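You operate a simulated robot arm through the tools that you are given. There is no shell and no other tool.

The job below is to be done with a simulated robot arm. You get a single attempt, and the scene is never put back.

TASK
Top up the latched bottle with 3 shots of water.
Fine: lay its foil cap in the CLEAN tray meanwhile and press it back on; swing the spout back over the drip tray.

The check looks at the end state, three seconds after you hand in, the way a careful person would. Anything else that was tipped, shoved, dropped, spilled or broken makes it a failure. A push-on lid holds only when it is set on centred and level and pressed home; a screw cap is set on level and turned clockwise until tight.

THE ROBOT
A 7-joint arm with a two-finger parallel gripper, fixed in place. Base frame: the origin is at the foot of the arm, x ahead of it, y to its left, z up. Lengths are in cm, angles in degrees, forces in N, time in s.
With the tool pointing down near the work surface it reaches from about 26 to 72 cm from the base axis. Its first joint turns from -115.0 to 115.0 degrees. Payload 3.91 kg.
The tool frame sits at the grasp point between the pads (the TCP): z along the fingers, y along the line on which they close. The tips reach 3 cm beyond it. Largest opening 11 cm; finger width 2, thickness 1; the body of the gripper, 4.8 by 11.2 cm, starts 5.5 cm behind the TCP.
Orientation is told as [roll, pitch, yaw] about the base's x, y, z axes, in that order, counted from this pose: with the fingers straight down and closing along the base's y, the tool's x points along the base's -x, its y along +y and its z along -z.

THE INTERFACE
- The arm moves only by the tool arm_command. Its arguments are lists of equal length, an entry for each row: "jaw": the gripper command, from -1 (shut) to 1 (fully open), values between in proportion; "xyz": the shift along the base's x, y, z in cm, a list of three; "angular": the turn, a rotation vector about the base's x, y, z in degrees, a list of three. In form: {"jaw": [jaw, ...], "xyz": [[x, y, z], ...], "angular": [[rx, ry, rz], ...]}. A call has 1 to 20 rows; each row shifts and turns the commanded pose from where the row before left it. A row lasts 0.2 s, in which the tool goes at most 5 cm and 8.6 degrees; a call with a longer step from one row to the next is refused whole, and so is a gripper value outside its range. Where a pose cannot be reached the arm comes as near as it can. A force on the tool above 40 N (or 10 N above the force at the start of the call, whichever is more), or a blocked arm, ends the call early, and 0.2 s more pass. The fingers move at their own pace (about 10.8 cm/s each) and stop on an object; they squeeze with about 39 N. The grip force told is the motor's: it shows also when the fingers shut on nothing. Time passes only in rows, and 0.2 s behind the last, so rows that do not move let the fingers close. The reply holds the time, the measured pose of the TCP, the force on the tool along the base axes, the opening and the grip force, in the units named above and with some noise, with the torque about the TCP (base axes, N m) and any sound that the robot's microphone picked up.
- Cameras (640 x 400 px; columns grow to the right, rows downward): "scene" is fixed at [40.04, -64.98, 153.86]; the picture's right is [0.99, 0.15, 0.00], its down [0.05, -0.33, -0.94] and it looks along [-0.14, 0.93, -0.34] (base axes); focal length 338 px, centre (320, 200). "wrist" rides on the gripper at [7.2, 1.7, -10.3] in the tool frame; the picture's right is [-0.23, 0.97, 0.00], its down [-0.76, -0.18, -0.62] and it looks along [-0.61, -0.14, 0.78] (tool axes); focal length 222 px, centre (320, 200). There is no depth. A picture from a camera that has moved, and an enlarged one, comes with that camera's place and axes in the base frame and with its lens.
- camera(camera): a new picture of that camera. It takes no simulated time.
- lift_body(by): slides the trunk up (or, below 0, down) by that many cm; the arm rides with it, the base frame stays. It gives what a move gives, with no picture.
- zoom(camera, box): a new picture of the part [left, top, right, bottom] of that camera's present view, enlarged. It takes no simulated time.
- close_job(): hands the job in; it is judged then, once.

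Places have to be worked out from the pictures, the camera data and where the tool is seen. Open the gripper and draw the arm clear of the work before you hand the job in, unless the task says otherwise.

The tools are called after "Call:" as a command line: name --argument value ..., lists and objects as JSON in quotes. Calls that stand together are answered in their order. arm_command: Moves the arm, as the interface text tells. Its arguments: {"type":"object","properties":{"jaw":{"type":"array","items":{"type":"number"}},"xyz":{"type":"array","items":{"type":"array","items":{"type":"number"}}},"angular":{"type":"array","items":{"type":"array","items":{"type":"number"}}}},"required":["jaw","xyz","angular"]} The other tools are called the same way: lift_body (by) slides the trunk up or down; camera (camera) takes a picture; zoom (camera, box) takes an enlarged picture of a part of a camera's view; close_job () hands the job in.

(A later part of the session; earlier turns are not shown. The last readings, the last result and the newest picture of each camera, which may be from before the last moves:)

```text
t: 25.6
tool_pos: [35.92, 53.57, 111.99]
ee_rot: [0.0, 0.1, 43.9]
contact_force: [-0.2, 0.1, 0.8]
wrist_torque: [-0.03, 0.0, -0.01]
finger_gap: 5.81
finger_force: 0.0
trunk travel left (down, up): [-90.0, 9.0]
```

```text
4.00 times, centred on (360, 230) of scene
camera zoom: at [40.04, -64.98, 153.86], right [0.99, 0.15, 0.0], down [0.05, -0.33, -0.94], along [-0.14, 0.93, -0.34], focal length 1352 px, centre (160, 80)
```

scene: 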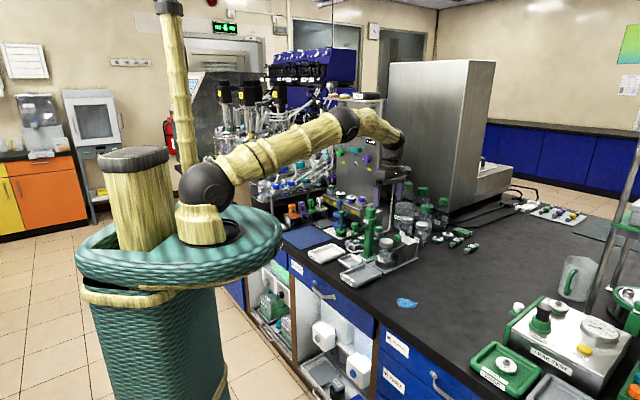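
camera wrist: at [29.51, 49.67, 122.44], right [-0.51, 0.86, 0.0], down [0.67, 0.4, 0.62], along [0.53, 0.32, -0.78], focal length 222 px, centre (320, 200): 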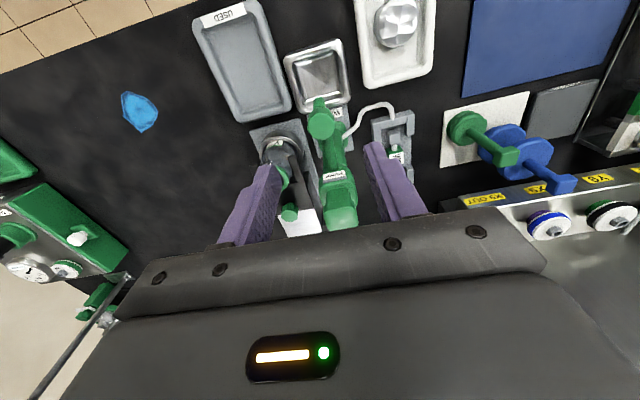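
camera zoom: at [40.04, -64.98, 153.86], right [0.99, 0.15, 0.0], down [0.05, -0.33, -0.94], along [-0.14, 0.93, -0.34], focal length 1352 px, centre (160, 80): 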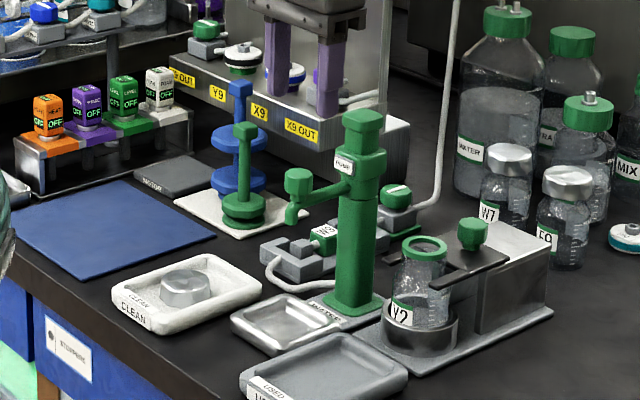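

I'm above the spout now. I'll zoom to measure the spout knob, pump head and bottle mouth from this view.

Call:
zoom --camera "wrist" --box '[250, 80, 390, 240]'

Call:
zoom --camera "wrist" --box '[280, 85, 360, 145]'

Call:
zoom --camera "scene" --box '[340, 200, 390, 240]'

```text
2.50 times, centred on (320, 160) of wrist
camera zoom: at [29.51, 49.67, 122.44], right [-0.51, 0.86, 0.0], down [0.67, 0.4, 0.62], along [0.53, 0.32, -0.78], focal length 555 px, centre (320, 300)
```

zoom: 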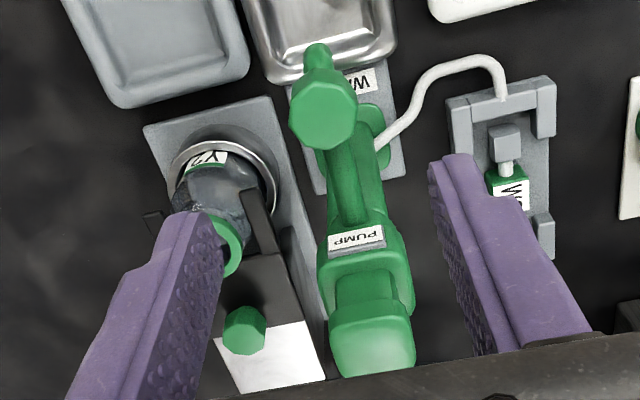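

```text
6.67 times, centred on (320, 115) of wrist
camera zoom: at [29.51, 49.67, 122.44], right [-0.51, 0.86, 0.0], down [0.67, 0.4, 0.62], along [0.53, 0.32, -0.78], focal length 1481 px, centre (320, 767)
```

zoom: 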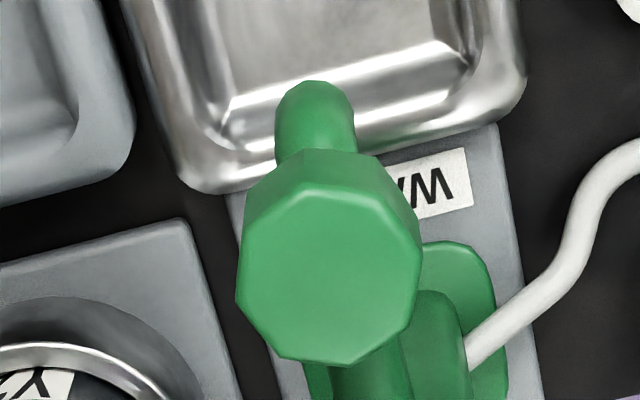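

```text
10.00 times, centred on (365, 220) of scene
camera zoom: at [40.04, -64.98, 153.86], right [0.99, 0.15, 0.0], down [0.05, -0.33, -0.94], along [-0.14, 0.93, -0.34], focal length 3380 px, centre (-130, 0)
```

zoom: 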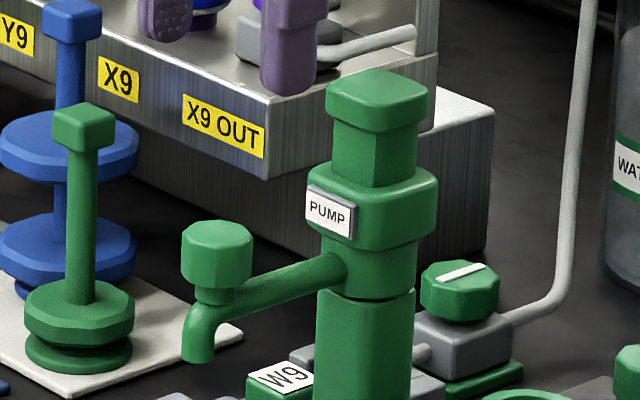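

The knob is about 2.6 cm across at (35.9, 53.6) with its top at z≈102. The pump axis is near (41.65, 59.0), the arm radius about 7.9, and the spout needs a +93° swing. I'll lower over the knob with the jaws open on either side.

Call:
arm_command --jaw '[0.055, 0.055, 0.055, 0.055]' --xyz '[[0, 0, -3], [0, 0, -3], [0, 0, -2.4], [0, 0, 0]]' --angular '[[0, 0, 0], [0, 0, 0], [0, 0, 0], [0, 0, 0]]'

Call:
camera --camera "wrist"

Call:
zoom --camera "scene" --box '[335, 190, 395, 240]'

```text
t: 26.6
tool_pos: [35.97, 53.41, 103.7]
ee_rot: [0.1, 0.0, 44.0]
contact_force: [0.0, -0.8, -1.0]
wrist_torque: [-0.03, -0.01, -0.01]
finger_gap: 5.79
finger_force: 0.1
trunk travel left (down, up): [-90.0, 9.0]
```

```text
taken
camera wrist: at [29.52, 49.61, 114.08], right [-0.51, 0.86, 0.0], down [0.67, 0.4, 0.62], along [0.53, 0.32, -0.78], focal length 222 px, centre (320, 200)
```

wrist: 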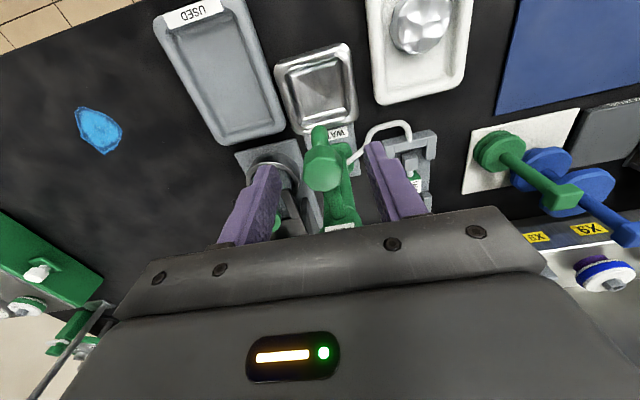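

```text
8.00 times, centred on (365, 215) of scene
camera zoom: at [40.04, -64.98, 153.86], right [0.99, 0.15, 0.0], down [0.05, -0.33, -0.94], along [-0.14, 0.93, -0.34], focal length 2704 px, centre (-40, 80)
```

zoom: 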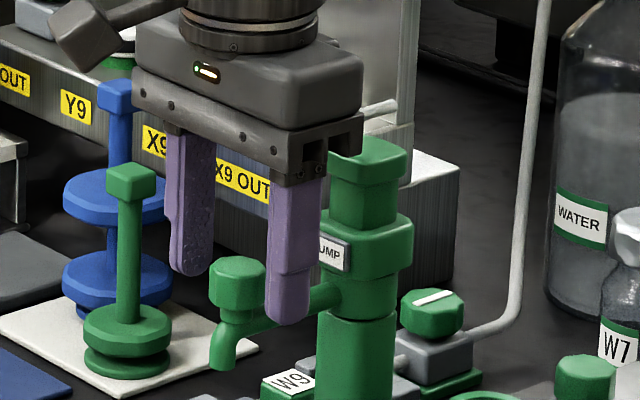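

Call:
zoom --camera "wrist" --box '[230, 110, 430, 250]'

```text
2.86 times, centred on (330, 180) of wrist
camera zoom: at [29.52, 49.61, 114.08], right [-0.51, 0.86, 0.0], down [0.67, 0.4, 0.62], along [0.53, 0.32, -0.78], focal length 635 px, centre (291, 257)
```

zoom: 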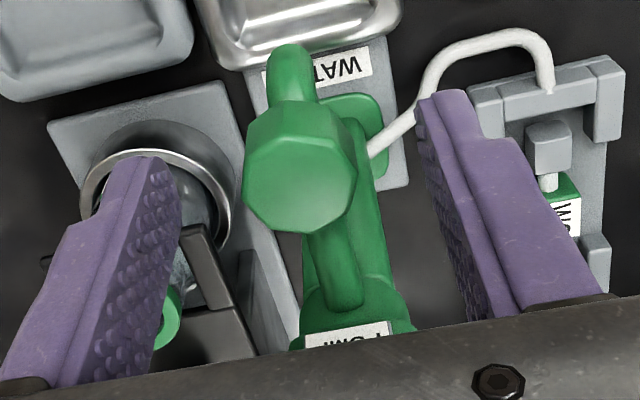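

Triangulating more carefully, the knob is at (36.1, 53.85) with its top at z≈101.2, and the pump axis is at (41.7, 59.4). That makes the swing to the bottle about 90°. I'll shift onto the knob, drop 1 cm and close the jaws to a loose cage.

Call:
arm_command --jaw '[0.055, 0.055, -0.2, -0.4, -0.4]' --xyz '[[0.15, 0.3, 0], [0, 0, -1.0], [0, 0, 0], [0, 0, 0], [0, 0, 0]]' --angular '[[0, 0, 0], [0, 0, 0], [0, 0, 0], [0, 0, 0], [0, 0, 0]]'

Call:
zoom --camera "wrist" --box '[230, 110, 430, 250]'

Call:
zoom --camera "scene" --box '[335, 190, 395, 240]'

```text
t: 27.8
tool_pos: [36.24, 53.81, 102.77]
ee_rot: [0.0, 0.0, 44.0]
contact_force: [0.0, 0.3, 0.2]
wrist_torque: [-0.04, -0.01, 0.0]
finger_gap: 3.29
finger_force: 0.1
trunk travel left (down, up): [-90.0, 9.0]
```

```text
2.86 times, centred on (330, 180) of wrist
camera zoom: at [29.69, 49.93, 113.07], right [-0.51, 0.86, 0.0], down [0.67, 0.4, 0.62], along [0.53, 0.32, -0.78], focal length 635 px, centre (291, 257)
```

zoom: 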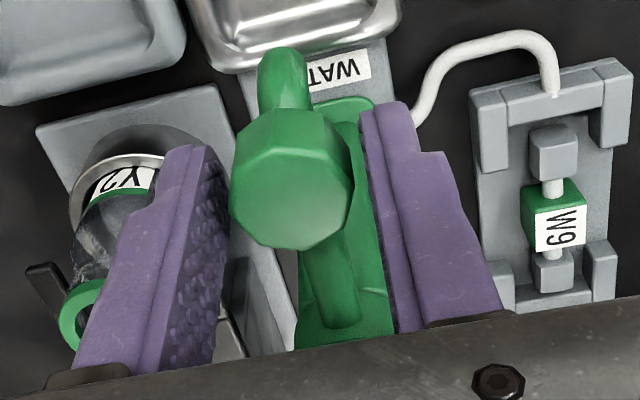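

```text
8.00 times, centred on (365, 215) of scene
camera zoom: at [40.04, -64.98, 153.86], right [0.99, 0.15, 0.0], down [0.05, -0.33, -0.94], along [-0.14, 0.93, -0.34], focal length 2704 px, centre (-40, 80)
```

zoom: 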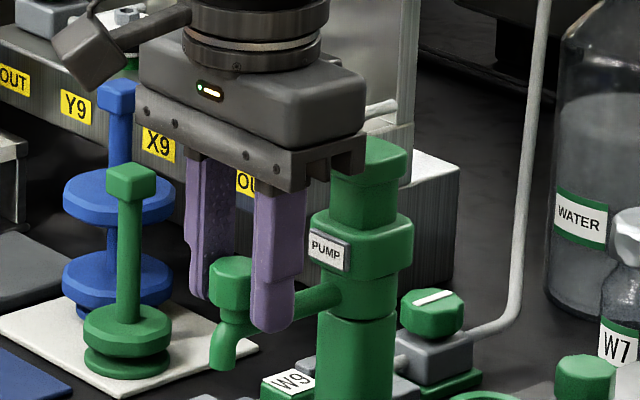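

The jaws cage the knob evenly with no contact. I'll start the swing with a small 6° test arc about the pump axis.

Call:
arm_command --jaw '[-0.4, -0.4, -0.4]' --xyz '[[0.297, -0.284, 0], [0.312, -0.268, 0], [0, 0, 0]]' --angular '[[0, 0, 3], [0, 0, 3], [0, 0, 0]]'

Call:
zoom --camera "wrist" --box '[230, 110, 430, 250]'

```text
t: 28.6
tool_pos: [36.76, 53.12, 102.59]
ee_rot: [0.1, 0.0, 50.0]
contact_force: [-0.6, -0.5, 0.1]
wrist_torque: [0.01, -0.02, -0.02]
finger_gap: 3.35
finger_force: 0.1
trunk travel left (down, up): [-90.0, 9.0]
```

```text
2.86 times, centred on (330, 180) of wrist
camera zoom: at [30.74, 48.72, 113.05], right [-0.6, 0.8, 0.0], down [0.63, 0.47, 0.62], along [0.5, 0.37, -0.78], focal length 635 px, centre (291, 257)
```

zoom: 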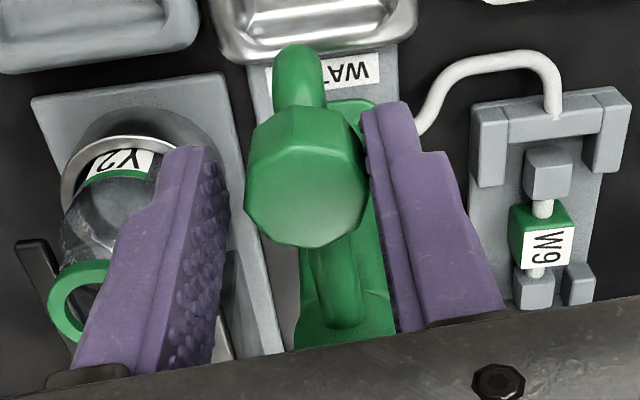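

The trailing finger has just reached the knob, with no force yet. I'll go 6° further to feel the swivel.

Call:
arm_command --jaw '[-0.4, -0.4, -0.4]' --xyz '[[0.325, -0.252, 0], [0.338, -0.234, 0], [0, 0, 0]]' --angular '[[0, 0, 3], [0, 0, 3], [0, 0, 0]]'

Call:
zoom --camera "wrist" --box '[230, 110, 430, 250]'

Call:
zoom --camera "scene" --box '[335, 190, 395, 240]'

```text
t: 29.4
tool_pos: [37.39, 52.83, 102.57]
ee_rot: [0.2, 0.0, 56.1]
contact_force: [-0.2, 0.5, -0.5]
wrist_torque: [0.02, -0.02, -0.01]
finger_gap: 3.31
finger_force: 0.5
trunk travel left (down, up): [-90.0, 9.0]
```

```text
2.86 times, centred on (330, 180) of wrist
camera zoom: at [31.9, 47.68, 113.04], right [-0.68, 0.73, 0.0], down [0.57, 0.53, 0.62], along [0.46, 0.42, -0.78], focal length 635 px, centre (291, 257)
```

zoom: 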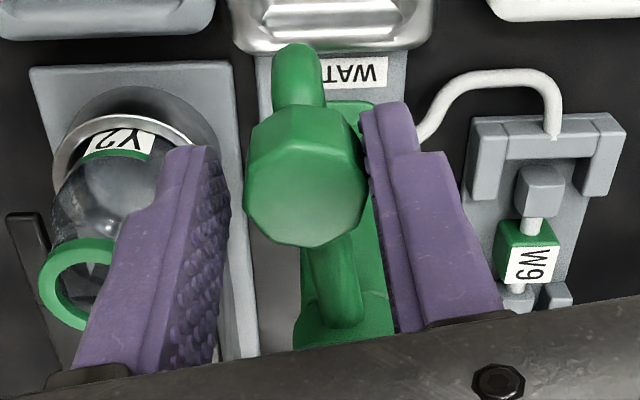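

```text
8.00 times, centred on (365, 215) of scene
camera zoom: at [40.04, -64.98, 153.86], right [0.99, 0.15, 0.0], down [0.05, -0.33, -0.94], along [-0.14, 0.93, -0.34], focal length 2704 px, centre (-40, 80)
```

zoom: 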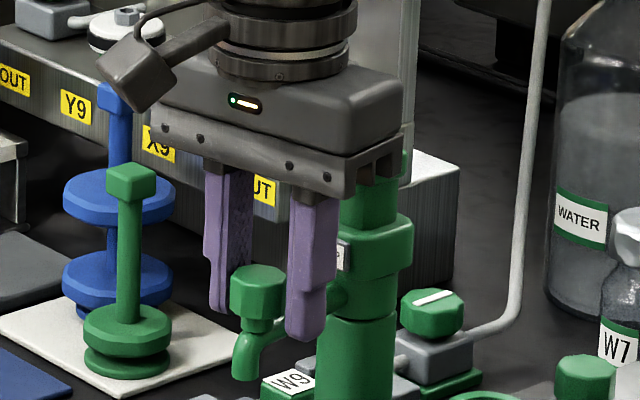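

The spout follows freely with almost no force. I'll continue the arc another 40°.

Call:
arm_command --jaw '[-0.4, -0.4, -0.4, -0.4, -0.4, -0.4, -0.4, -0.4, -0.4]' --xyz '[[0.588, -0.349, 0], [0.618, -0.297, 0], [0.64, -0.242, 0], [0.659, -0.186, 0], [0.674, -0.127, 0], [0.681, -0.067, 0], [0.684, -0.009, 0], [0.683, 0.051, 0], [0, 0, 0]]' --angular '[[0, 0, 5], [0, 0, 5], [0, 0, 5], [0, 0, 5], [0, 0, 5], [0, 0, 5], [0, 0, 5], [0, 0, 5], [0, 0, 0]]'

Call:
zoom --camera "wrist" --box '[230, 110, 430, 250]'

Call:
zoom --camera "scene" --box '[335, 190, 415, 260]'

```text
t: 31.4
tool_pos: [42.54, 51.42, 102.59]
ee_rot: [0.1, 0.0, 96.0]
contact_force: [0.1, 0.1, 0.8]
wrist_torque: [0.01, -0.02, 0.0]
finger_gap: 3.3
finger_force: 0.1
trunk travel left (down, up): [-90.0, 9.0]
```

```text
2.86 times, centred on (330, 180) of wrist
camera zoom: at [41.66, 44.12, 113.04], right [-0.99, 0.12, 0.0], down [0.1, 0.78, 0.62], along [0.08, 0.62, -0.78], focal length 635 px, centre (291, 257)
```

zoom: 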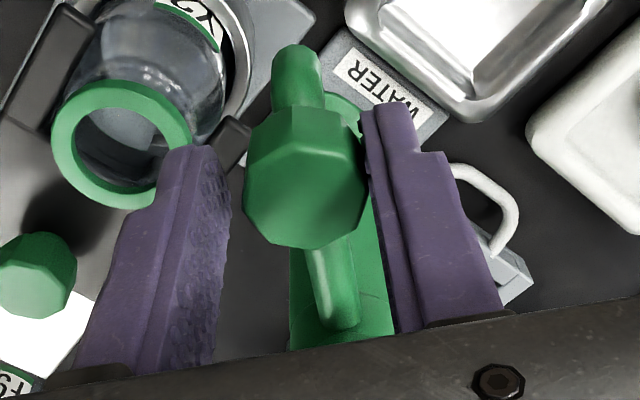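

```text
5.71 times, centred on (375, 225) of scene
camera zoom: at [40.04, -64.98, 153.86], right [0.99, 0.15, 0.0], down [0.05, -0.33, -0.94], along [-0.14, 0.93, -0.34], focal length 1931 px, centre (6, 57)
```

zoom: 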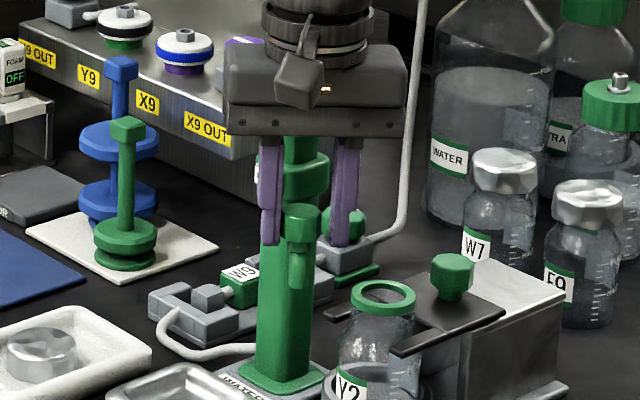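

The knob has stayed steady in the jaws, so the pivot estimate is good. The mouth measures at about (48.1, 53.0), so I'll swing the remaining 40°.

Call:
arm_command --jaw '[-0.4, -0.4, -0.4, -0.4, -0.4, -0.4, -0.4, -0.4, -0.4]' --xyz '[[0.676, 0.111, 0], [0.664, 0.169, 0], [0.646, 0.226, 0], [0.625, 0.282, 0], [0.597, 0.335, 0], [0.565, 0.386, 0], [0.53, 0.434, 0], [0.491, 0.479, 0], [0, 0, 0]]' --angular '[[0, 0, 5], [0, 0, 5], [0, 0, 5], [0, 0, 5], [0, 0, 5], [0, 0, 5], [0, 0, 5], [0, 0, 5], [0, 0, 0]]'

Call:
zoom --camera "wrist" --box '[230, 110, 430, 250]'

Call:
zoom --camera "scene" --box '[350, 200, 420, 260]'

```text
t: 33.4
tool_pos: [47.29, 54.05, 102.6]
ee_rot: [0.0, -0.1, 136.0]
contact_force: [-0.2, -0.3, -0.6]
wrist_torque: [0.0, 0.01, -0.01]
finger_gap: 3.27
finger_force: 0.0
trunk travel left (down, up): [-90.0, 9.0]
```

```text
2.86 times, centred on (330, 180) of wrist
camera zoom: at [51.38, 47.72, 113.04], right [-0.84, -0.54, 0.0], down [-0.42, 0.66, 0.62], along [-0.34, 0.52, -0.78], focal length 635 px, centre (291, 257)
```

zoom: 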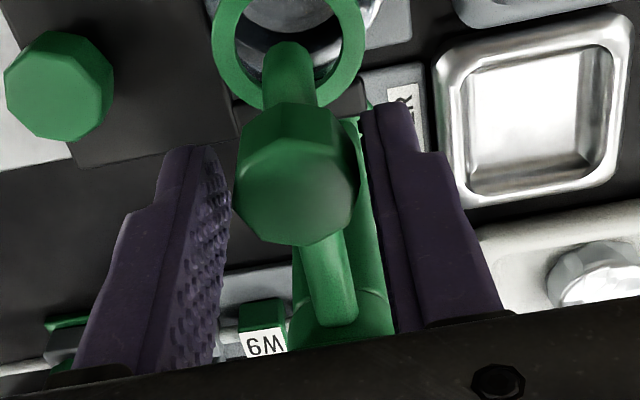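

```text
6.67 times, centred on (385, 230) of scene
camera zoom: at [40.04, -64.98, 153.86], right [0.99, 0.15, 0.0], down [0.05, -0.33, -0.94], along [-0.14, 0.93, -0.34], focal length 2253 px, centre (-113, 0)
```

zoom: 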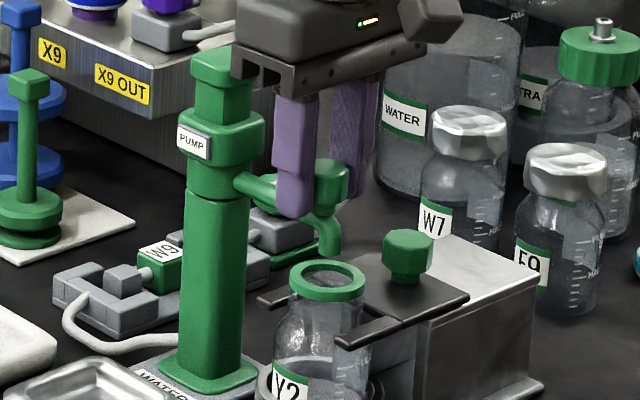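

The spout tip now sits over Y2's mouth, laterally aligned in both views. I'll open the jaws and rise straight up off the knob.

Call:
arm_command --jaw '[0, 0, 0, 0, 0, 0]' --xyz '[[0, 0, 0], [0, 0, 0], [0, 0, 2.5], [0, 0, 3.5], [0, 0, 3.5], [0, 0, 0]]' --angular '[[0, 0, 0], [0, 0, 0], [0, 0, 0], [0, 0, 0], [0, 0, 0], [0, 0, 0]]'

Call:
camera --camera "wrist"

Call:
zoom --camera "wrist" --box '[270, 60, 370, 140]'

Call:
zoom --camera "scene" --box '[360, 210, 410, 250]'

```text
t: 34.8
tool_pos: [47.42, 53.9, 112.04]
ee_rot: [0.3, 0.0, 135.9]
contact_force: [-0.1, -0.3, 0.8]
wrist_torque: [0.03, -0.01, -0.06]
finger_gap: 5.49
finger_force: 0.1
trunk travel left (down, up): [-90.0, 9.0]
```

```text
taken
camera wrist: at [51.39, 47.67, 122.56], right [-0.84, -0.54, 0.0], down [-0.42, 0.66, 0.62], along [-0.34, 0.52, -0.78], focal length 222 px, centre (320, 200)
```

wrist: 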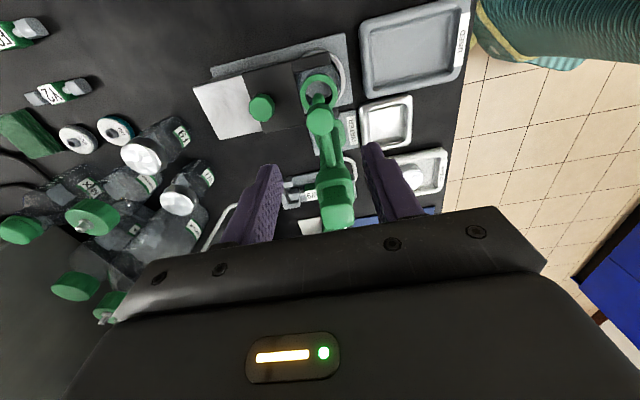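

```text
5.00 times, centred on (320, 100) of wrist
camera zoom: at [51.39, 47.67, 122.56], right [-0.84, -0.54, 0.0], down [-0.42, 0.66, 0.62], along [-0.34, 0.52, -0.78], focal length 1111 px, centre (320, 700)
```

zoom: 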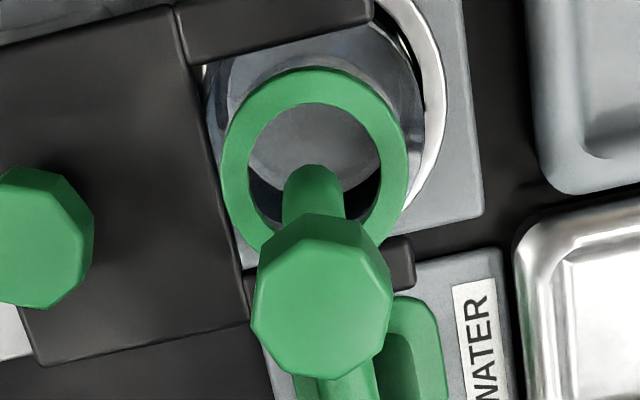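

```text
10.00 times, centred on (385, 230) of scene
camera zoom: at [40.04, -64.98, 153.86], right [0.99, 0.15, 0.0], down [0.05, -0.33, -0.94], along [-0.14, 0.93, -0.34], focal length 3380 px, centre (-330, -100)
```

zoom: 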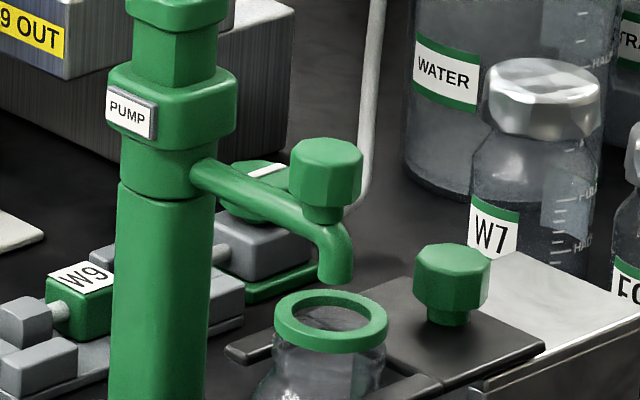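

The spout is centred over the mouth to within about 0.1–0.2 cm in both views. Next I'll close the fingers and move above the pump head at (41.7, 59.4), tips at about z 109.

Call:
arm_command --jaw '[-1, -1, -1, -1]' --xyz '[[-1.9, 1.8, 0], [-1.9, 1.8, 0], [-1.9, 1.8, 0], [0, 0, 0]]' --angular '[[0, 0, 0], [0, 0, 0], [0, 0, 0], [0, 0, 0]]'

Call:
camera --camera "wrist"

Call:
zoom --camera "scene" --box '[340, 180, 410, 240]'

```text
t: 35.8
tool_pos: [41.63, 59.12, 112.13]
ee_rot: [0.1, 0.1, 136.0]
contact_force: [-0.5, -0.1, 0.6]
wrist_torque: [0.0, 0.03, 0.02]
finger_gap: 0.0
finger_force: 37.4
trunk travel left (down, up): [-90.0, 9.0]
```

```text
taken
camera wrist: at [45.72, 52.99, 122.6], right [-0.84, -0.54, 0.0], down [-0.42, 0.66, 0.62], along [-0.34, 0.52, -0.78], focal length 222 px, centre (320, 200)
```

wrist: 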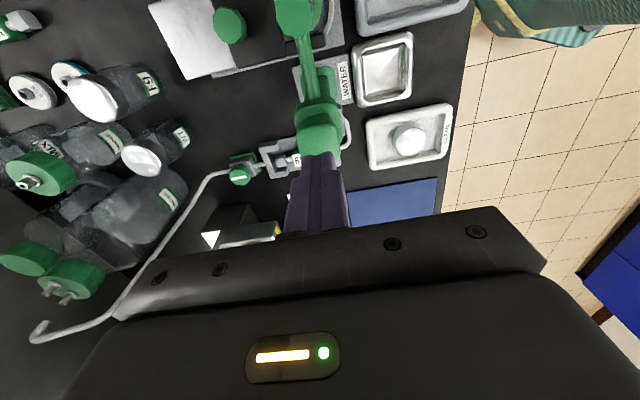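

```text
6.67 times, centred on (375, 210) of scene
camera zoom: at [40.04, -64.98, 153.86], right [0.99, 0.15, 0.0], down [0.05, -0.33, -0.94], along [-0.14, 0.93, -0.34], focal length 2253 px, centre (-47, 133)
```

zoom: 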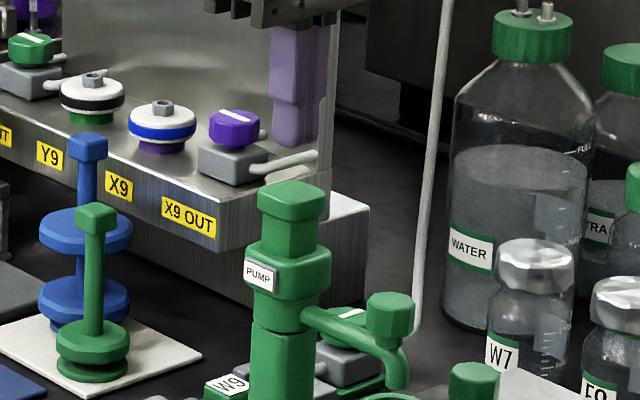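

Call:
zoom --camera "wrist" --box '[260, 80, 380, 200]'

```text
3.33 times, centred on (320, 140) of wrist
camera zoom: at [45.72, 52.99, 122.6], right [-0.84, -0.54, 0.0], down [-0.42, 0.66, 0.62], along [-0.34, 0.52, -0.78], focal length 740 px, centre (320, 400)
```

zoom: 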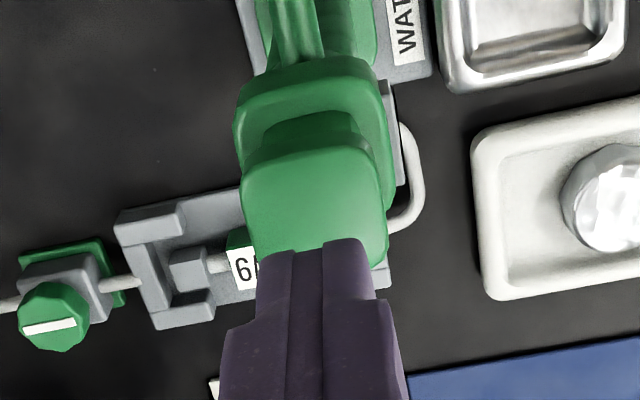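

The head top centre measures (41.6, 59.5), so I'll shift +0.3 in y and come down to just above it.

Call:
arm_command --jaw '[-1, -1, -1, -1]' --xyz '[[0, 0.3, -1], [0, 0, -1], [0, 0, -0.7], [0, 0, 0]]' --angular '[[0, 0, 0], [0, 0, 0], [0, 0, 0], [0, 0, 0]]'

Call:
zoom --camera "scene" --box '[340, 180, 400, 230]'

Call:
zoom --camera "wrist" --box '[260, 80, 380, 200]'

```text
t: 36.8
tool_pos: [41.56, 59.66, 109.42]
ee_rot: [0.1, 0.0, 136.1]
contact_force: [0.9, 1.0, -0.5]
wrist_torque: [0.03, -0.03, -0.03]
finger_gap: 0.0
finger_force: 38.2
trunk travel left (down, up): [-90.0, 9.0]
```

```text
8.00 times, centred on (370, 205) of scene
camera zoom: at [40.04, -64.98, 153.86], right [0.99, 0.15, 0.0], down [0.05, -0.33, -0.94], along [-0.14, 0.93, -0.34], focal length 2704 px, centre (-80, 160)
```

zoom: 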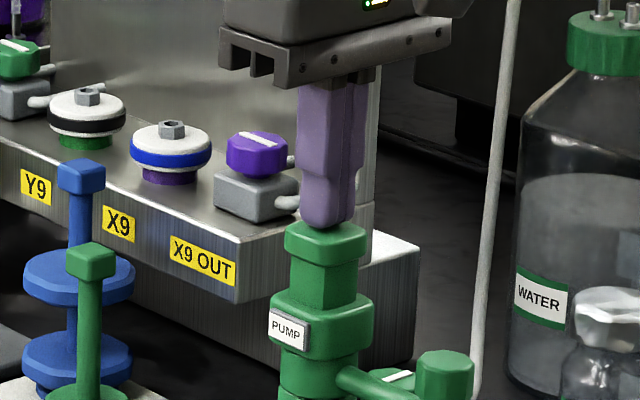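

```text
3.33 times, centred on (320, 140) of wrist
camera zoom: at [45.68, 53.36, 119.87], right [-0.84, -0.54, 0.0], down [-0.42, 0.66, 0.62], along [-0.34, 0.52, -0.78], focal length 740 px, centre (320, 400)
```

zoom: 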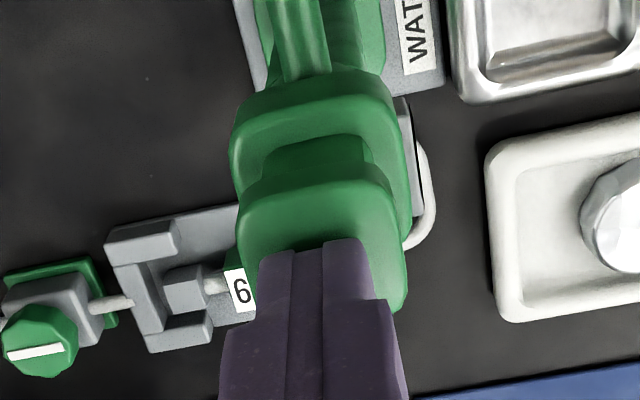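

The tips are just above the head, centred. I'll press down slowly to find contact and the spring force, keeping each move small.

Call:
arm_command --jaw '[-1, -1, -1, -1, -1]' --xyz '[[0, 0, -0.2], [0, 0, -0.2], [0, 0, -0.2], [0, 0, -0.2], [0, 0, 0]]' --angular '[[0, 0, 0], [0, 0, 0], [0, 0, 0], [0, 0, 0], [0, 0, 0]]'

Call:
zoom --camera "scene" --box '[340, 180, 400, 230]'

```text
t: 38.0
tool_pos: [41.59, 59.65, 108.55]
ee_rot: [0.0, 0.0, 136.0]
contact_force: [1.3, 0.4, 2.9]
wrist_torque: [0.02, -0.05, -0.03]
finger_gap: 0.0
finger_force: 38.2
trunk travel left (down, up): [-90.0, 9.0]
```

```text
8.00 times, centred on (370, 205) of scene
camera zoom: at [40.04, -64.98, 153.86], right [0.99, 0.15, 0.0], down [0.05, -0.33, -0.94], along [-0.14, 0.93, -0.34], focal length 2704 px, centre (-80, 160)
```

zoom: 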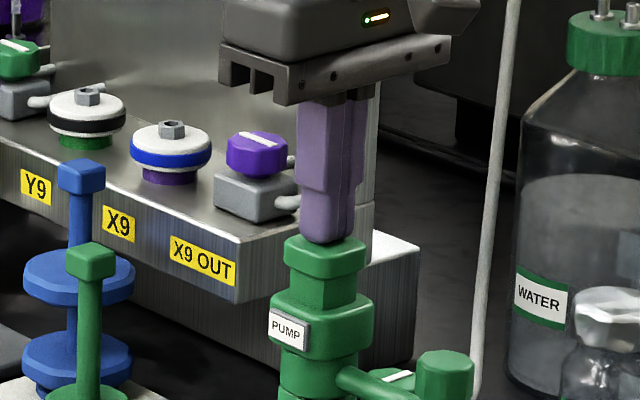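

Contact is light at 2.9 N and the head has begun to go down. I'll keep pressing in small steps to find the bottom of the stroke.

Call:
arm_command --jaw '[-1, -1, -1, -1]' --xyz '[[0, 0, -0.2], [0, 0, -0.2], [0, 0, -0.2], [0, 0, 0]]' --angular '[[0, 0, 0], [0, 0, 0], [0, 0, 0], [0, 0, 0]]'

Call:
zoom --camera "scene" --box '[340, 190, 400, 240]'

```text
t: 39.0
tool_pos: [41.81, 59.7, 108.06]
ee_rot: [0.1, 0.0, 135.9]
contact_force: [1.0, -1.4, 3.9]
wrist_torque: [-0.02, -0.06, -0.03]
finger_gap: 0.0
finger_force: 37.5
trunk travel left (down, up): [-90.0, 9.0]
```

```text
8.00 times, centred on (370, 215) of scene
camera zoom: at [40.04, -64.98, 153.86], right [0.99, 0.15, 0.0], down [0.05, -0.33, -0.94], along [-0.14, 0.93, -0.34], focal length 2704 px, centre (-80, 80)
```

zoom: 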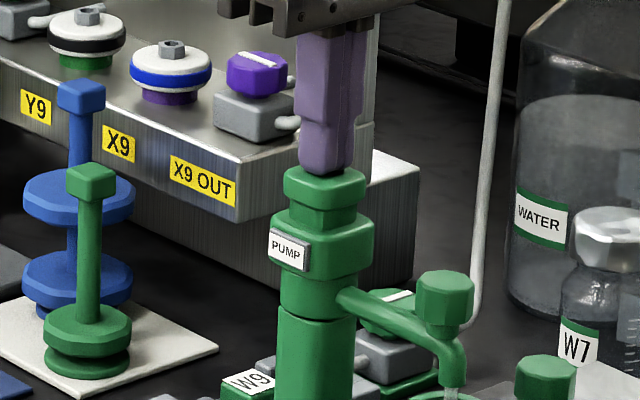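

Water is now running from the spout. I'll complete the stroke to its bottom stop.

Call:
arm_command --jaw '[-1, -1, -1]' --xyz '[[0, 0, -0.2], [0, 0, -0.2], [0, 0, 0]]' --angular '[[0, 0, 0], [0, 0, 0], [0, 0, 0]]'

Call:
zoom --camera "scene" --box '[350, 200, 420, 270]'

```text
t: 39.8
tool_pos: [41.58, 59.64, 107.58]
ee_rot: [0.1, 0.0, 136.0]
contact_force: [1.3, -1.1, 5.6]
wrist_torque: [-0.03, -0.02, -0.01]
finger_gap: 0.01
finger_force: 37.9
trunk travel left (down, up): [-90.0, 9.0]
```

```text
5.71 times, centred on (385, 235) of scene
camera zoom: at [40.04, -64.98, 153.86], right [0.99, 0.15, 0.0], down [0.05, -0.33, -0.94], along [-0.14, 0.93, -0.34], focal length 1931 px, centre (-51, 0)
```

zoom: 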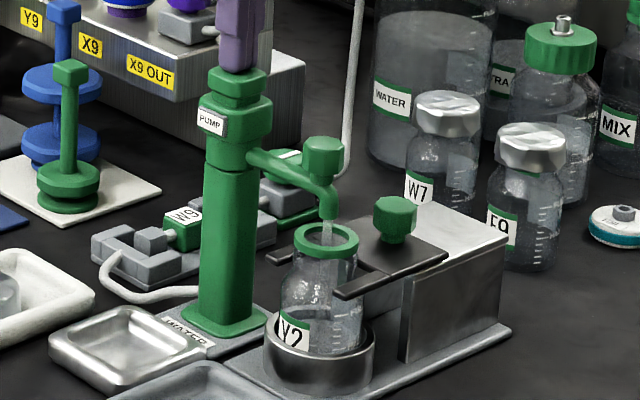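

The stream lands in the bottle. The force is only 5.6 N and spring-like, so I'll press further to the stop.

Call:
arm_command --jaw '[-1, -1, -1]' --xyz '[[0, 0, -0.2], [0, 0, -0.15], [0, 0, 0]]' --angular '[[0, 0, 0], [0, 0, 0], [0, 0, 0]]'

Call:
zoom --camera "scene" --box '[345, 195, 405, 255]'

```text
t: 40.6
tool_pos: [41.67, 59.56, 107.37]
ee_rot: [0.1, -0.1, 136.0]
contact_force: [1.9, -0.8, 5.4]
wrist_torque: [-0.02, -0.07, -0.04]
finger_gap: 0.0
finger_force: 37.8
trunk travel left (down, up): [-90.0, 9.0]
```

```text
6.67 times, centred on (375, 225) of scene
camera zoom: at [40.04, -64.98, 153.86], right [0.99, 0.15, 0.0], down [0.05, -0.33, -0.94], along [-0.14, 0.93, -0.34], focal length 2253 px, centre (-47, 33)
```

zoom: 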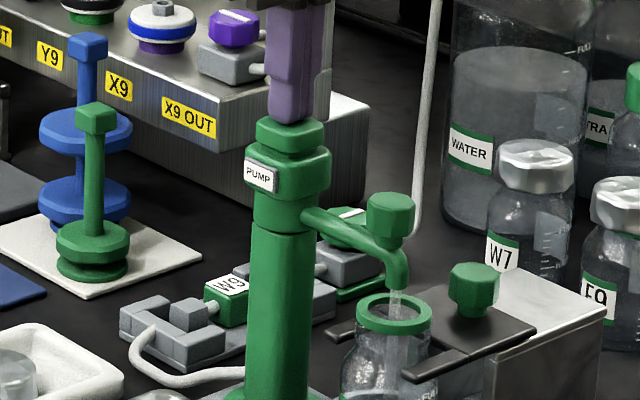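

Call:
arm_command --jaw '[-1, -1, -1]' --xyz '[[0, 0, -0.15], [0, 0, -0.15], [0, 0, 0]]' --angular '[[0, 0, 0], [0, 0, 0], [0, 0, 0]]'

Call:
zoom --camera "scene" --box '[345, 195, 405, 255]'

```text
t: 41.4
tool_pos: [41.65, 59.58, 107.28]
ee_rot: [-0.3, 0.0, 136.0]
contact_force: [3.1, 2.5, 18.8]
wrist_torque: [0.06, -0.06, 0.09]
finger_gap: 0.0
finger_force: 37.8
trunk travel left (down, up): [-90.0, 9.0]
```

```text
6.67 times, centred on (375, 225) of scene
camera zoom: at [40.04, -64.98, 153.86], right [0.99, 0.15, 0.0], down [0.05, -0.33, -0.94], along [-0.14, 0.93, -0.34], focal length 2253 px, centre (-47, 33)
```

zoom: 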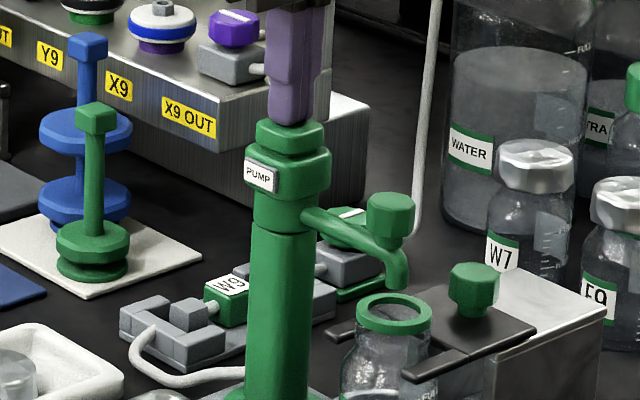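

The stroke bottomed out at 18.8 N and the flow has stopped, which is one full shot. I'll raise clear so the head springs fully back.

Call:
arm_command --jaw '[-1, -1, -1, -1, -1]' --xyz '[[0, 0, 0.6], [0, 0, 0.8], [0, 0, 0.7], [0, 0, 0.3], [0, 0, 0]]' --angular '[[0, 0, 0], [0, 0, 0], [0, 0, 0], [0, 0, 0], [0, 0, 0]]'

Call:
zoom --camera "scene" --box '[345, 185, 405, 245]'

Call:
zoom --camera "scene" --box '[365, 230, 415, 270]'

```text
t: 42.6
tool_pos: [41.71, 59.51, 109.33]
ee_rot: [0.3, 0.0, 136.0]
contact_force: [0.3, 0.6, -0.9]
wrist_torque: [0.0, -0.01, 0.0]
finger_gap: 0.0
finger_force: 37.9
trunk travel left (down, up): [-90.0, 9.0]
```

```text
6.67 times, centred on (375, 215) of scene
camera zoom: at [40.04, -64.98, 153.86], right [0.99, 0.15, 0.0], down [0.05, -0.33, -0.94], along [-0.14, 0.93, -0.34], focal length 2253 px, centre (-47, 100)
```

zoom: 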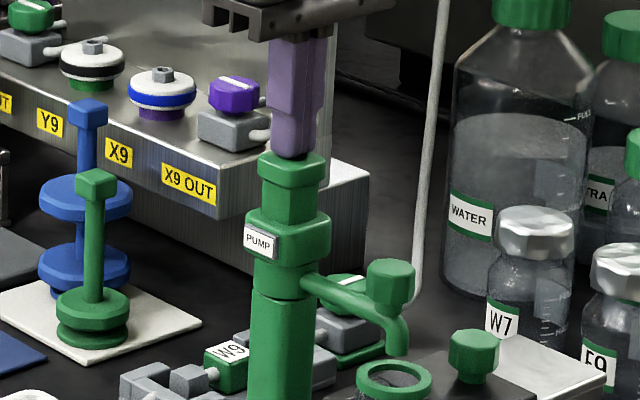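

```text
10.00 times, centred on (390, 250) of scene
camera zoom: at [40.04, -64.98, 153.86], right [0.99, 0.15, 0.0], down [0.05, -0.33, -0.94], along [-0.14, 0.93, -0.34], focal length 3380 px, centre (-380, -300)
```

zoom: 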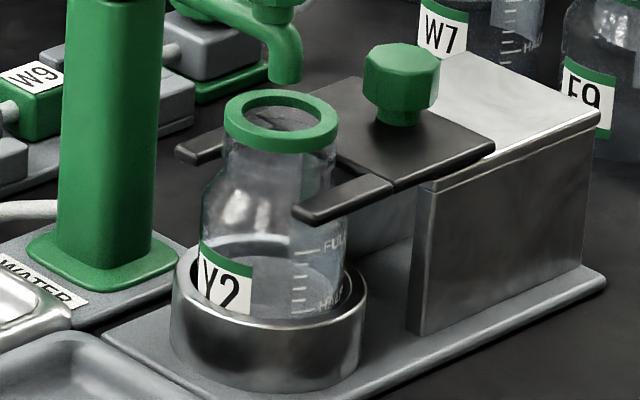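

The head is fully up again and the level in Y2 has risen. I'll repeat the same full stroke for shot 2, with a hold at the bottom.

Call:
arm_command --jaw '[-1, -1, -1, -1, -1, -1, -1, -1, -1, -1, -1, -1, -1, -1, -1, -1, -1]' --xyz '[[0, 0, 0.2], [0, 0, -0.2], [0, 0, -0.2], [0, 0, -0.2], [0, 0, -0.2], [0, 0, -0.2], [0, 0, -0.2], [0, 0, -0.2], [0, 0, -0.2], [0, 0, -0.2], [0, 0, -0.2], [0, 0, -0.2], [0, 0, -0.2], [0, 0, -0.2], [0, 0, 0], [0, 0, 0], [0, 0, 0]]' --angular '[[0, 0, 0], [0, 0, 0], [0, 0, 0], [0, 0, 0], [0, 0, 0], [0, 0, 0], [0, 0, 0], [0, 0, 0], [0, 0, 0], [0, 0, 0], [0, 0, 0], [0, 0, 0], [0, 0, 0], [0, 0, 0], [0, 0, 0], [0, 0, 0], [0, 0, 0]]'

Call:
zoom --camera "scene" --box '[345, 195, 405, 255]'

```text
t: 46.2
tool_pos: [41.6, 59.64, 107.19]
ee_rot: [-0.2, 0.0, 135.9]
contact_force: [7.6, 7.5, 22.1]
wrist_torque: [0.16, -0.21, -0.03]
finger_gap: 0.02
finger_force: 37.6
trunk travel left (down, up): [-90.0, 9.0]
```

```text
6.67 times, centred on (375, 225) of scene
camera zoom: at [40.04, -64.98, 153.86], right [0.99, 0.15, 0.0], down [0.05, -0.33, -0.94], along [-0.14, 0.93, -0.34], focal length 2253 px, centre (-47, 33)
```

zoom: 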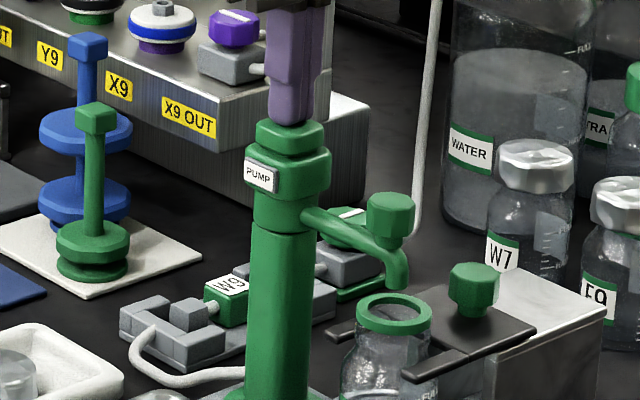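

Shot 2 bottomed at 22 N and the stream has ended. I'll release fully and check the bottle level.

Call:
arm_command --jaw '[-1, -1, -1, -1, -1, -1]' --xyz '[[0, 0, 0.5], [0, 0, 0.7], [0, 0, 0.7], [0, 0, 0.5], [0, 0, 0.2], [0, 0, 0]]' --angular '[[0, 0, 0], [0, 0, 0], [0, 0, 0], [0, 0, 0], [0, 0, 0], [0, 0, 0]]'

Call:
zoom --camera "scene" --box '[345, 185, 405, 245]'

Call:
zoom --camera "scene" --box '[365, 230, 415, 270]'

```text
t: 47.6
tool_pos: [41.61, 59.59, 109.54]
ee_rot: [0.0, 0.0, 136.0]
contact_force: [0.0, 0.2, -0.4]
wrist_torque: [0.01, -0.01, 0.0]
finger_gap: 0.01
finger_force: 37.4
trunk travel left (down, up): [-90.0, 9.0]
```

```text
6.67 times, centred on (375, 215) of scene
camera zoom: at [40.04, -64.98, 153.86], right [0.99, 0.15, 0.0], down [0.05, -0.33, -0.94], along [-0.14, 0.93, -0.34], focal length 2253 px, centre (-47, 100)
```

zoom: 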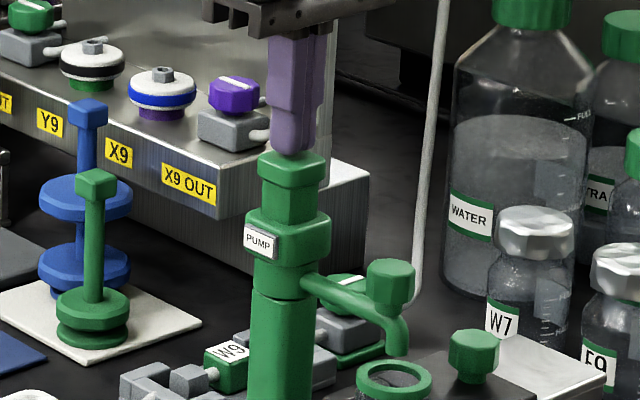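

```text
10.00 times, centred on (390, 250) of scene
camera zoom: at [40.04, -64.98, 153.86], right [0.99, 0.15, 0.0], down [0.05, -0.33, -0.94], along [-0.14, 0.93, -0.34], focal length 3380 px, centre (-380, -300)
```

zoom: 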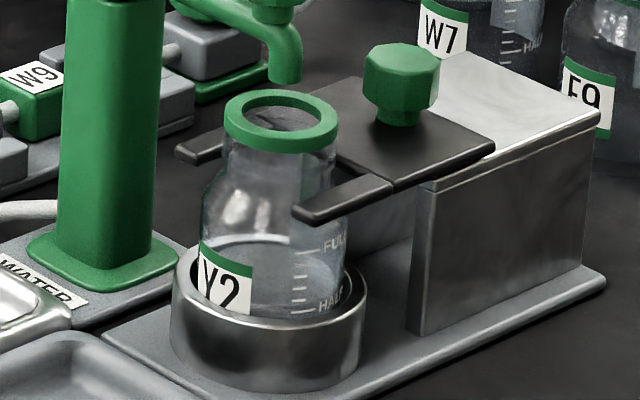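

The level has gone up again and the head is back at full height. Now shot 3, with the same stroke.

Call:
arm_command --jaw '[-1, -1, -1, -1, -1, -1, -1, -1, -1, -1, -1, -1, -1, -1, -1, -1, -1]' --xyz '[[0, 0, 0], [0, 0, -0.2], [0, 0, -0.2], [0, 0, -0.2], [0, 0, -0.2], [0, 0, -0.2], [0, 0, -0.2], [0, 0, -0.2], [0, 0, -0.2], [0, 0, -0.2], [0, 0, -0.2], [0, 0, -0.2], [0, 0, -0.2], [0, 0, -0.2], [0, 0, 0], [0, 0, 0], [0, 0, 0]]' --angular '[[0, 0, 0], [0, 0, 0], [0, 0, 0], [0, 0, 0], [0, 0, 0], [0, 0, 0], [0, 0, 0], [0, 0, 0], [0, 0, 0], [0, 0, 0], [0, 0, 0], [0, 0, 0], [0, 0, 0], [0, 0, 0], [0, 0, 0], [0, 0, 0], [0, 0, 0]]'

Call:
zoom --camera "scene" --box '[345, 195, 405, 255]'

```text
t: 51.2
tool_pos: [41.67, 59.51, 107.12]
ee_rot: [-0.1, 0.0, 135.9]
contact_force: [3.5, 4.8, 21.2]
wrist_torque: [0.19, -0.1, 0.03]
finger_gap: 0.0
finger_force: 37.4
trunk travel left (down, up): [-90.0, 9.0]
```

```text
6.67 times, centred on (375, 225) of scene
camera zoom: at [40.04, -64.98, 153.86], right [0.99, 0.15, 0.0], down [0.05, -0.33, -0.94], along [-0.14, 0.93, -0.34], focal length 2253 px, centre (-47, 33)
```

zoom: 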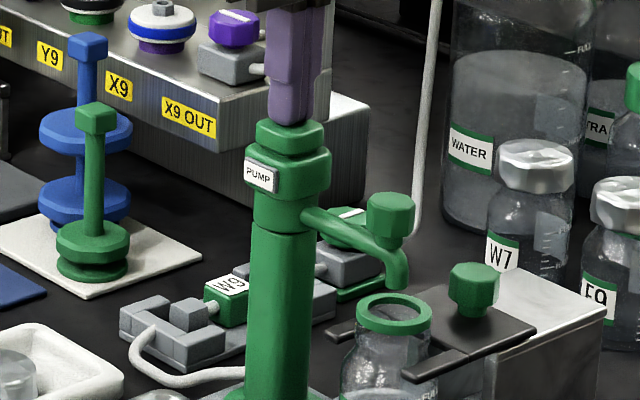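

Shot 3 is done and the stroke bottomed again. I'll release, rise, and check spout and bottle before going back to the spout knob.

Call:
arm_command --jaw '[-1, -1, -1, -1, -1, -1, -1, -1]' --xyz '[[0, 0, 0.5], [0, 0, 0.7], [0, 0, 0.7], [0, 0, 0.7], [0, 0, 1.0], [0, 0, 1.55], [0, 0, 0], [0, 0, 0]]' --angular '[[0, 0, 0], [0, 0, 0], [0, 0, 0], [0, 0, 0], [0, 0, 0], [0, 0, 0], [0, 0, 0], [0, 0, 0]]'

Call:
zoom --camera "scene" --box '[345, 195, 405, 255]'

Call:
zoom --camera "scene" --box '[365, 230, 415, 270]'

```text
t: 53.0
tool_pos: [41.61, 59.72, 112.14]
ee_rot: [0.1, 0.0, 136.0]
contact_force: [1.3, 1.0, 0.0]
wrist_torque: [-0.02, -0.01, -0.02]
finger_gap: 0.0
finger_force: 37.1
trunk travel left (down, up): [-90.0, 9.0]
```

```text
6.67 times, centred on (375, 225) of scene
camera zoom: at [40.04, -64.98, 153.86], right [0.99, 0.15, 0.0], down [0.05, -0.33, -0.94], along [-0.14, 0.93, -0.34], focal length 2253 px, centre (-47, 33)
```

zoom: 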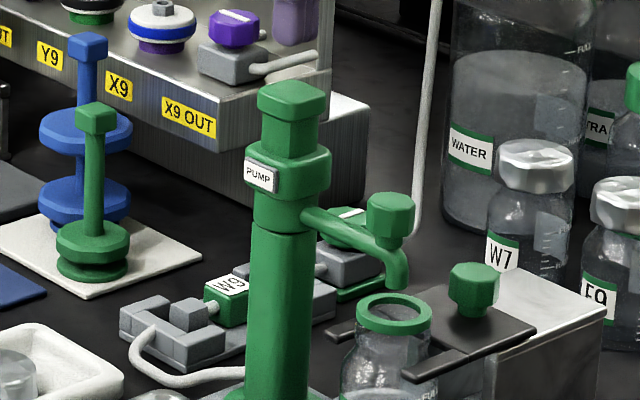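

```text
10.00 times, centred on (390, 250) of scene
camera zoom: at [40.04, -64.98, 153.86], right [0.99, 0.15, 0.0], down [0.05, -0.33, -0.94], along [-0.14, 0.93, -0.34], focal length 3380 px, centre (-380, -300)
```

zoom: 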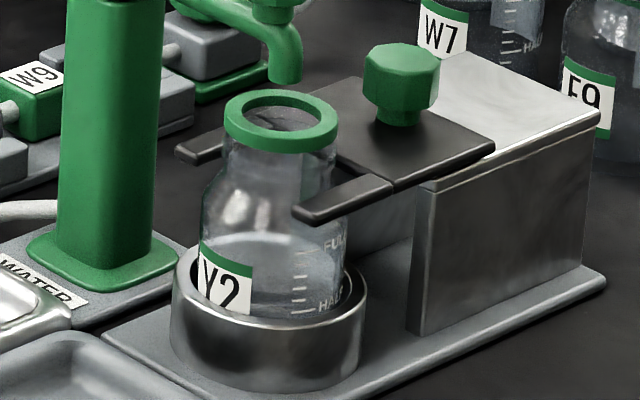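

The level has risen over the three shots and nothing is dripping. I'll take one closer look at the level against the marks.

Call:
zoom --camera "scene" --box '[378, 244, 402, 266]'

Call:
camera --camera "wrist"

```text
16.00 times, centred on (390, 255) of scene
camera zoom: at [40.04, -64.98, 153.86], right [0.99, 0.15, 0.0], down [0.05, -0.33, -0.94], along [-0.14, 0.93, -0.34], focal length 5407 px, centre (-800, -680)
```

zoom: 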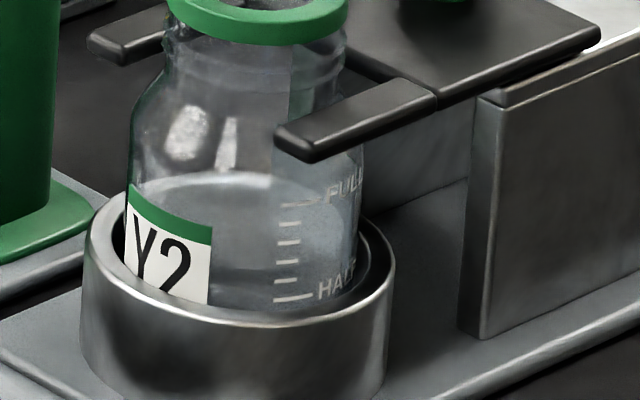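

```text
taken
camera wrist: at [45.7, 53.41, 122.56], right [-0.84, -0.54, 0.0], down [-0.42, 0.66, 0.62], along [-0.34, 0.52, -0.78], focal length 222 px, centre (320, 200)
```

wrist: 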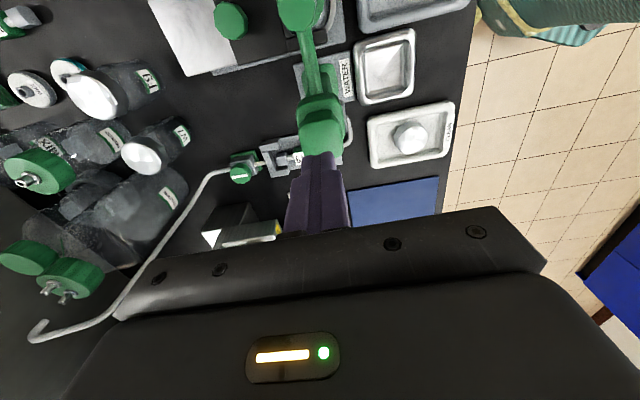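

The water is up near the FULL mark. Next I'll go back over the spout knob with the jaws open, lower around it and cage it as before.

Call:
arm_command --jaw '[0, 0, 0, 0, 0, 0, 0, 0]' --xyz '[[1.9, -1.9, 0], [1.9, -1.9, 0], [1.9, -1.9, 0], [0, 0, 0], [0, 0, -3], [0, 0, -3], [0, 0, -2], [0, 0, 0]]' --angular '[[0, 0, 0], [0, 0, 0], [0, 0, 0], [0, 0, 0], [0, 0, 0], [0, 0, 0], [0, 0, 0], [0, 0, 0]]'

Call:
zoom --camera "wrist" --box '[230, 110, 430, 250]'

```text
t: 54.8
tool_pos: [47.31, 53.9, 104.09]
ee_rot: [0.1, -0.1, 136.0]
contact_force: [-0.3, 0.6, -0.3]
wrist_torque: [0.03, 0.01, -0.01]
finger_gap: 5.48
finger_force: 0.0
trunk travel left (down, up): [-90.0, 9.0]
```

```text
2.86 times, centred on (330, 180) of wrist
camera zoom: at [51.36, 47.65, 114.51], right [-0.84, -0.54, 0.0], down [-0.42, 0.66, 0.62], along [-0.34, 0.52, -0.78], focal length 635 px, centre (291, 257)
```

zoom: 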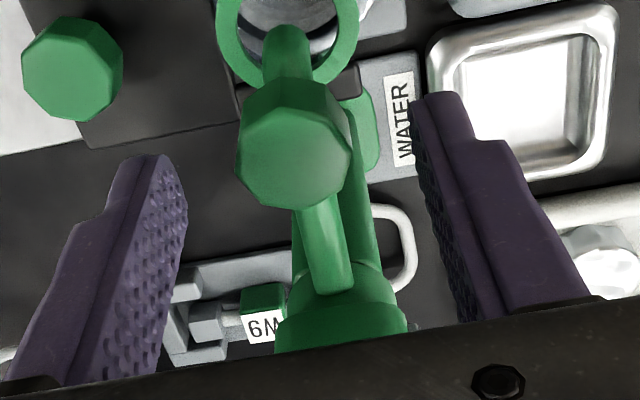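

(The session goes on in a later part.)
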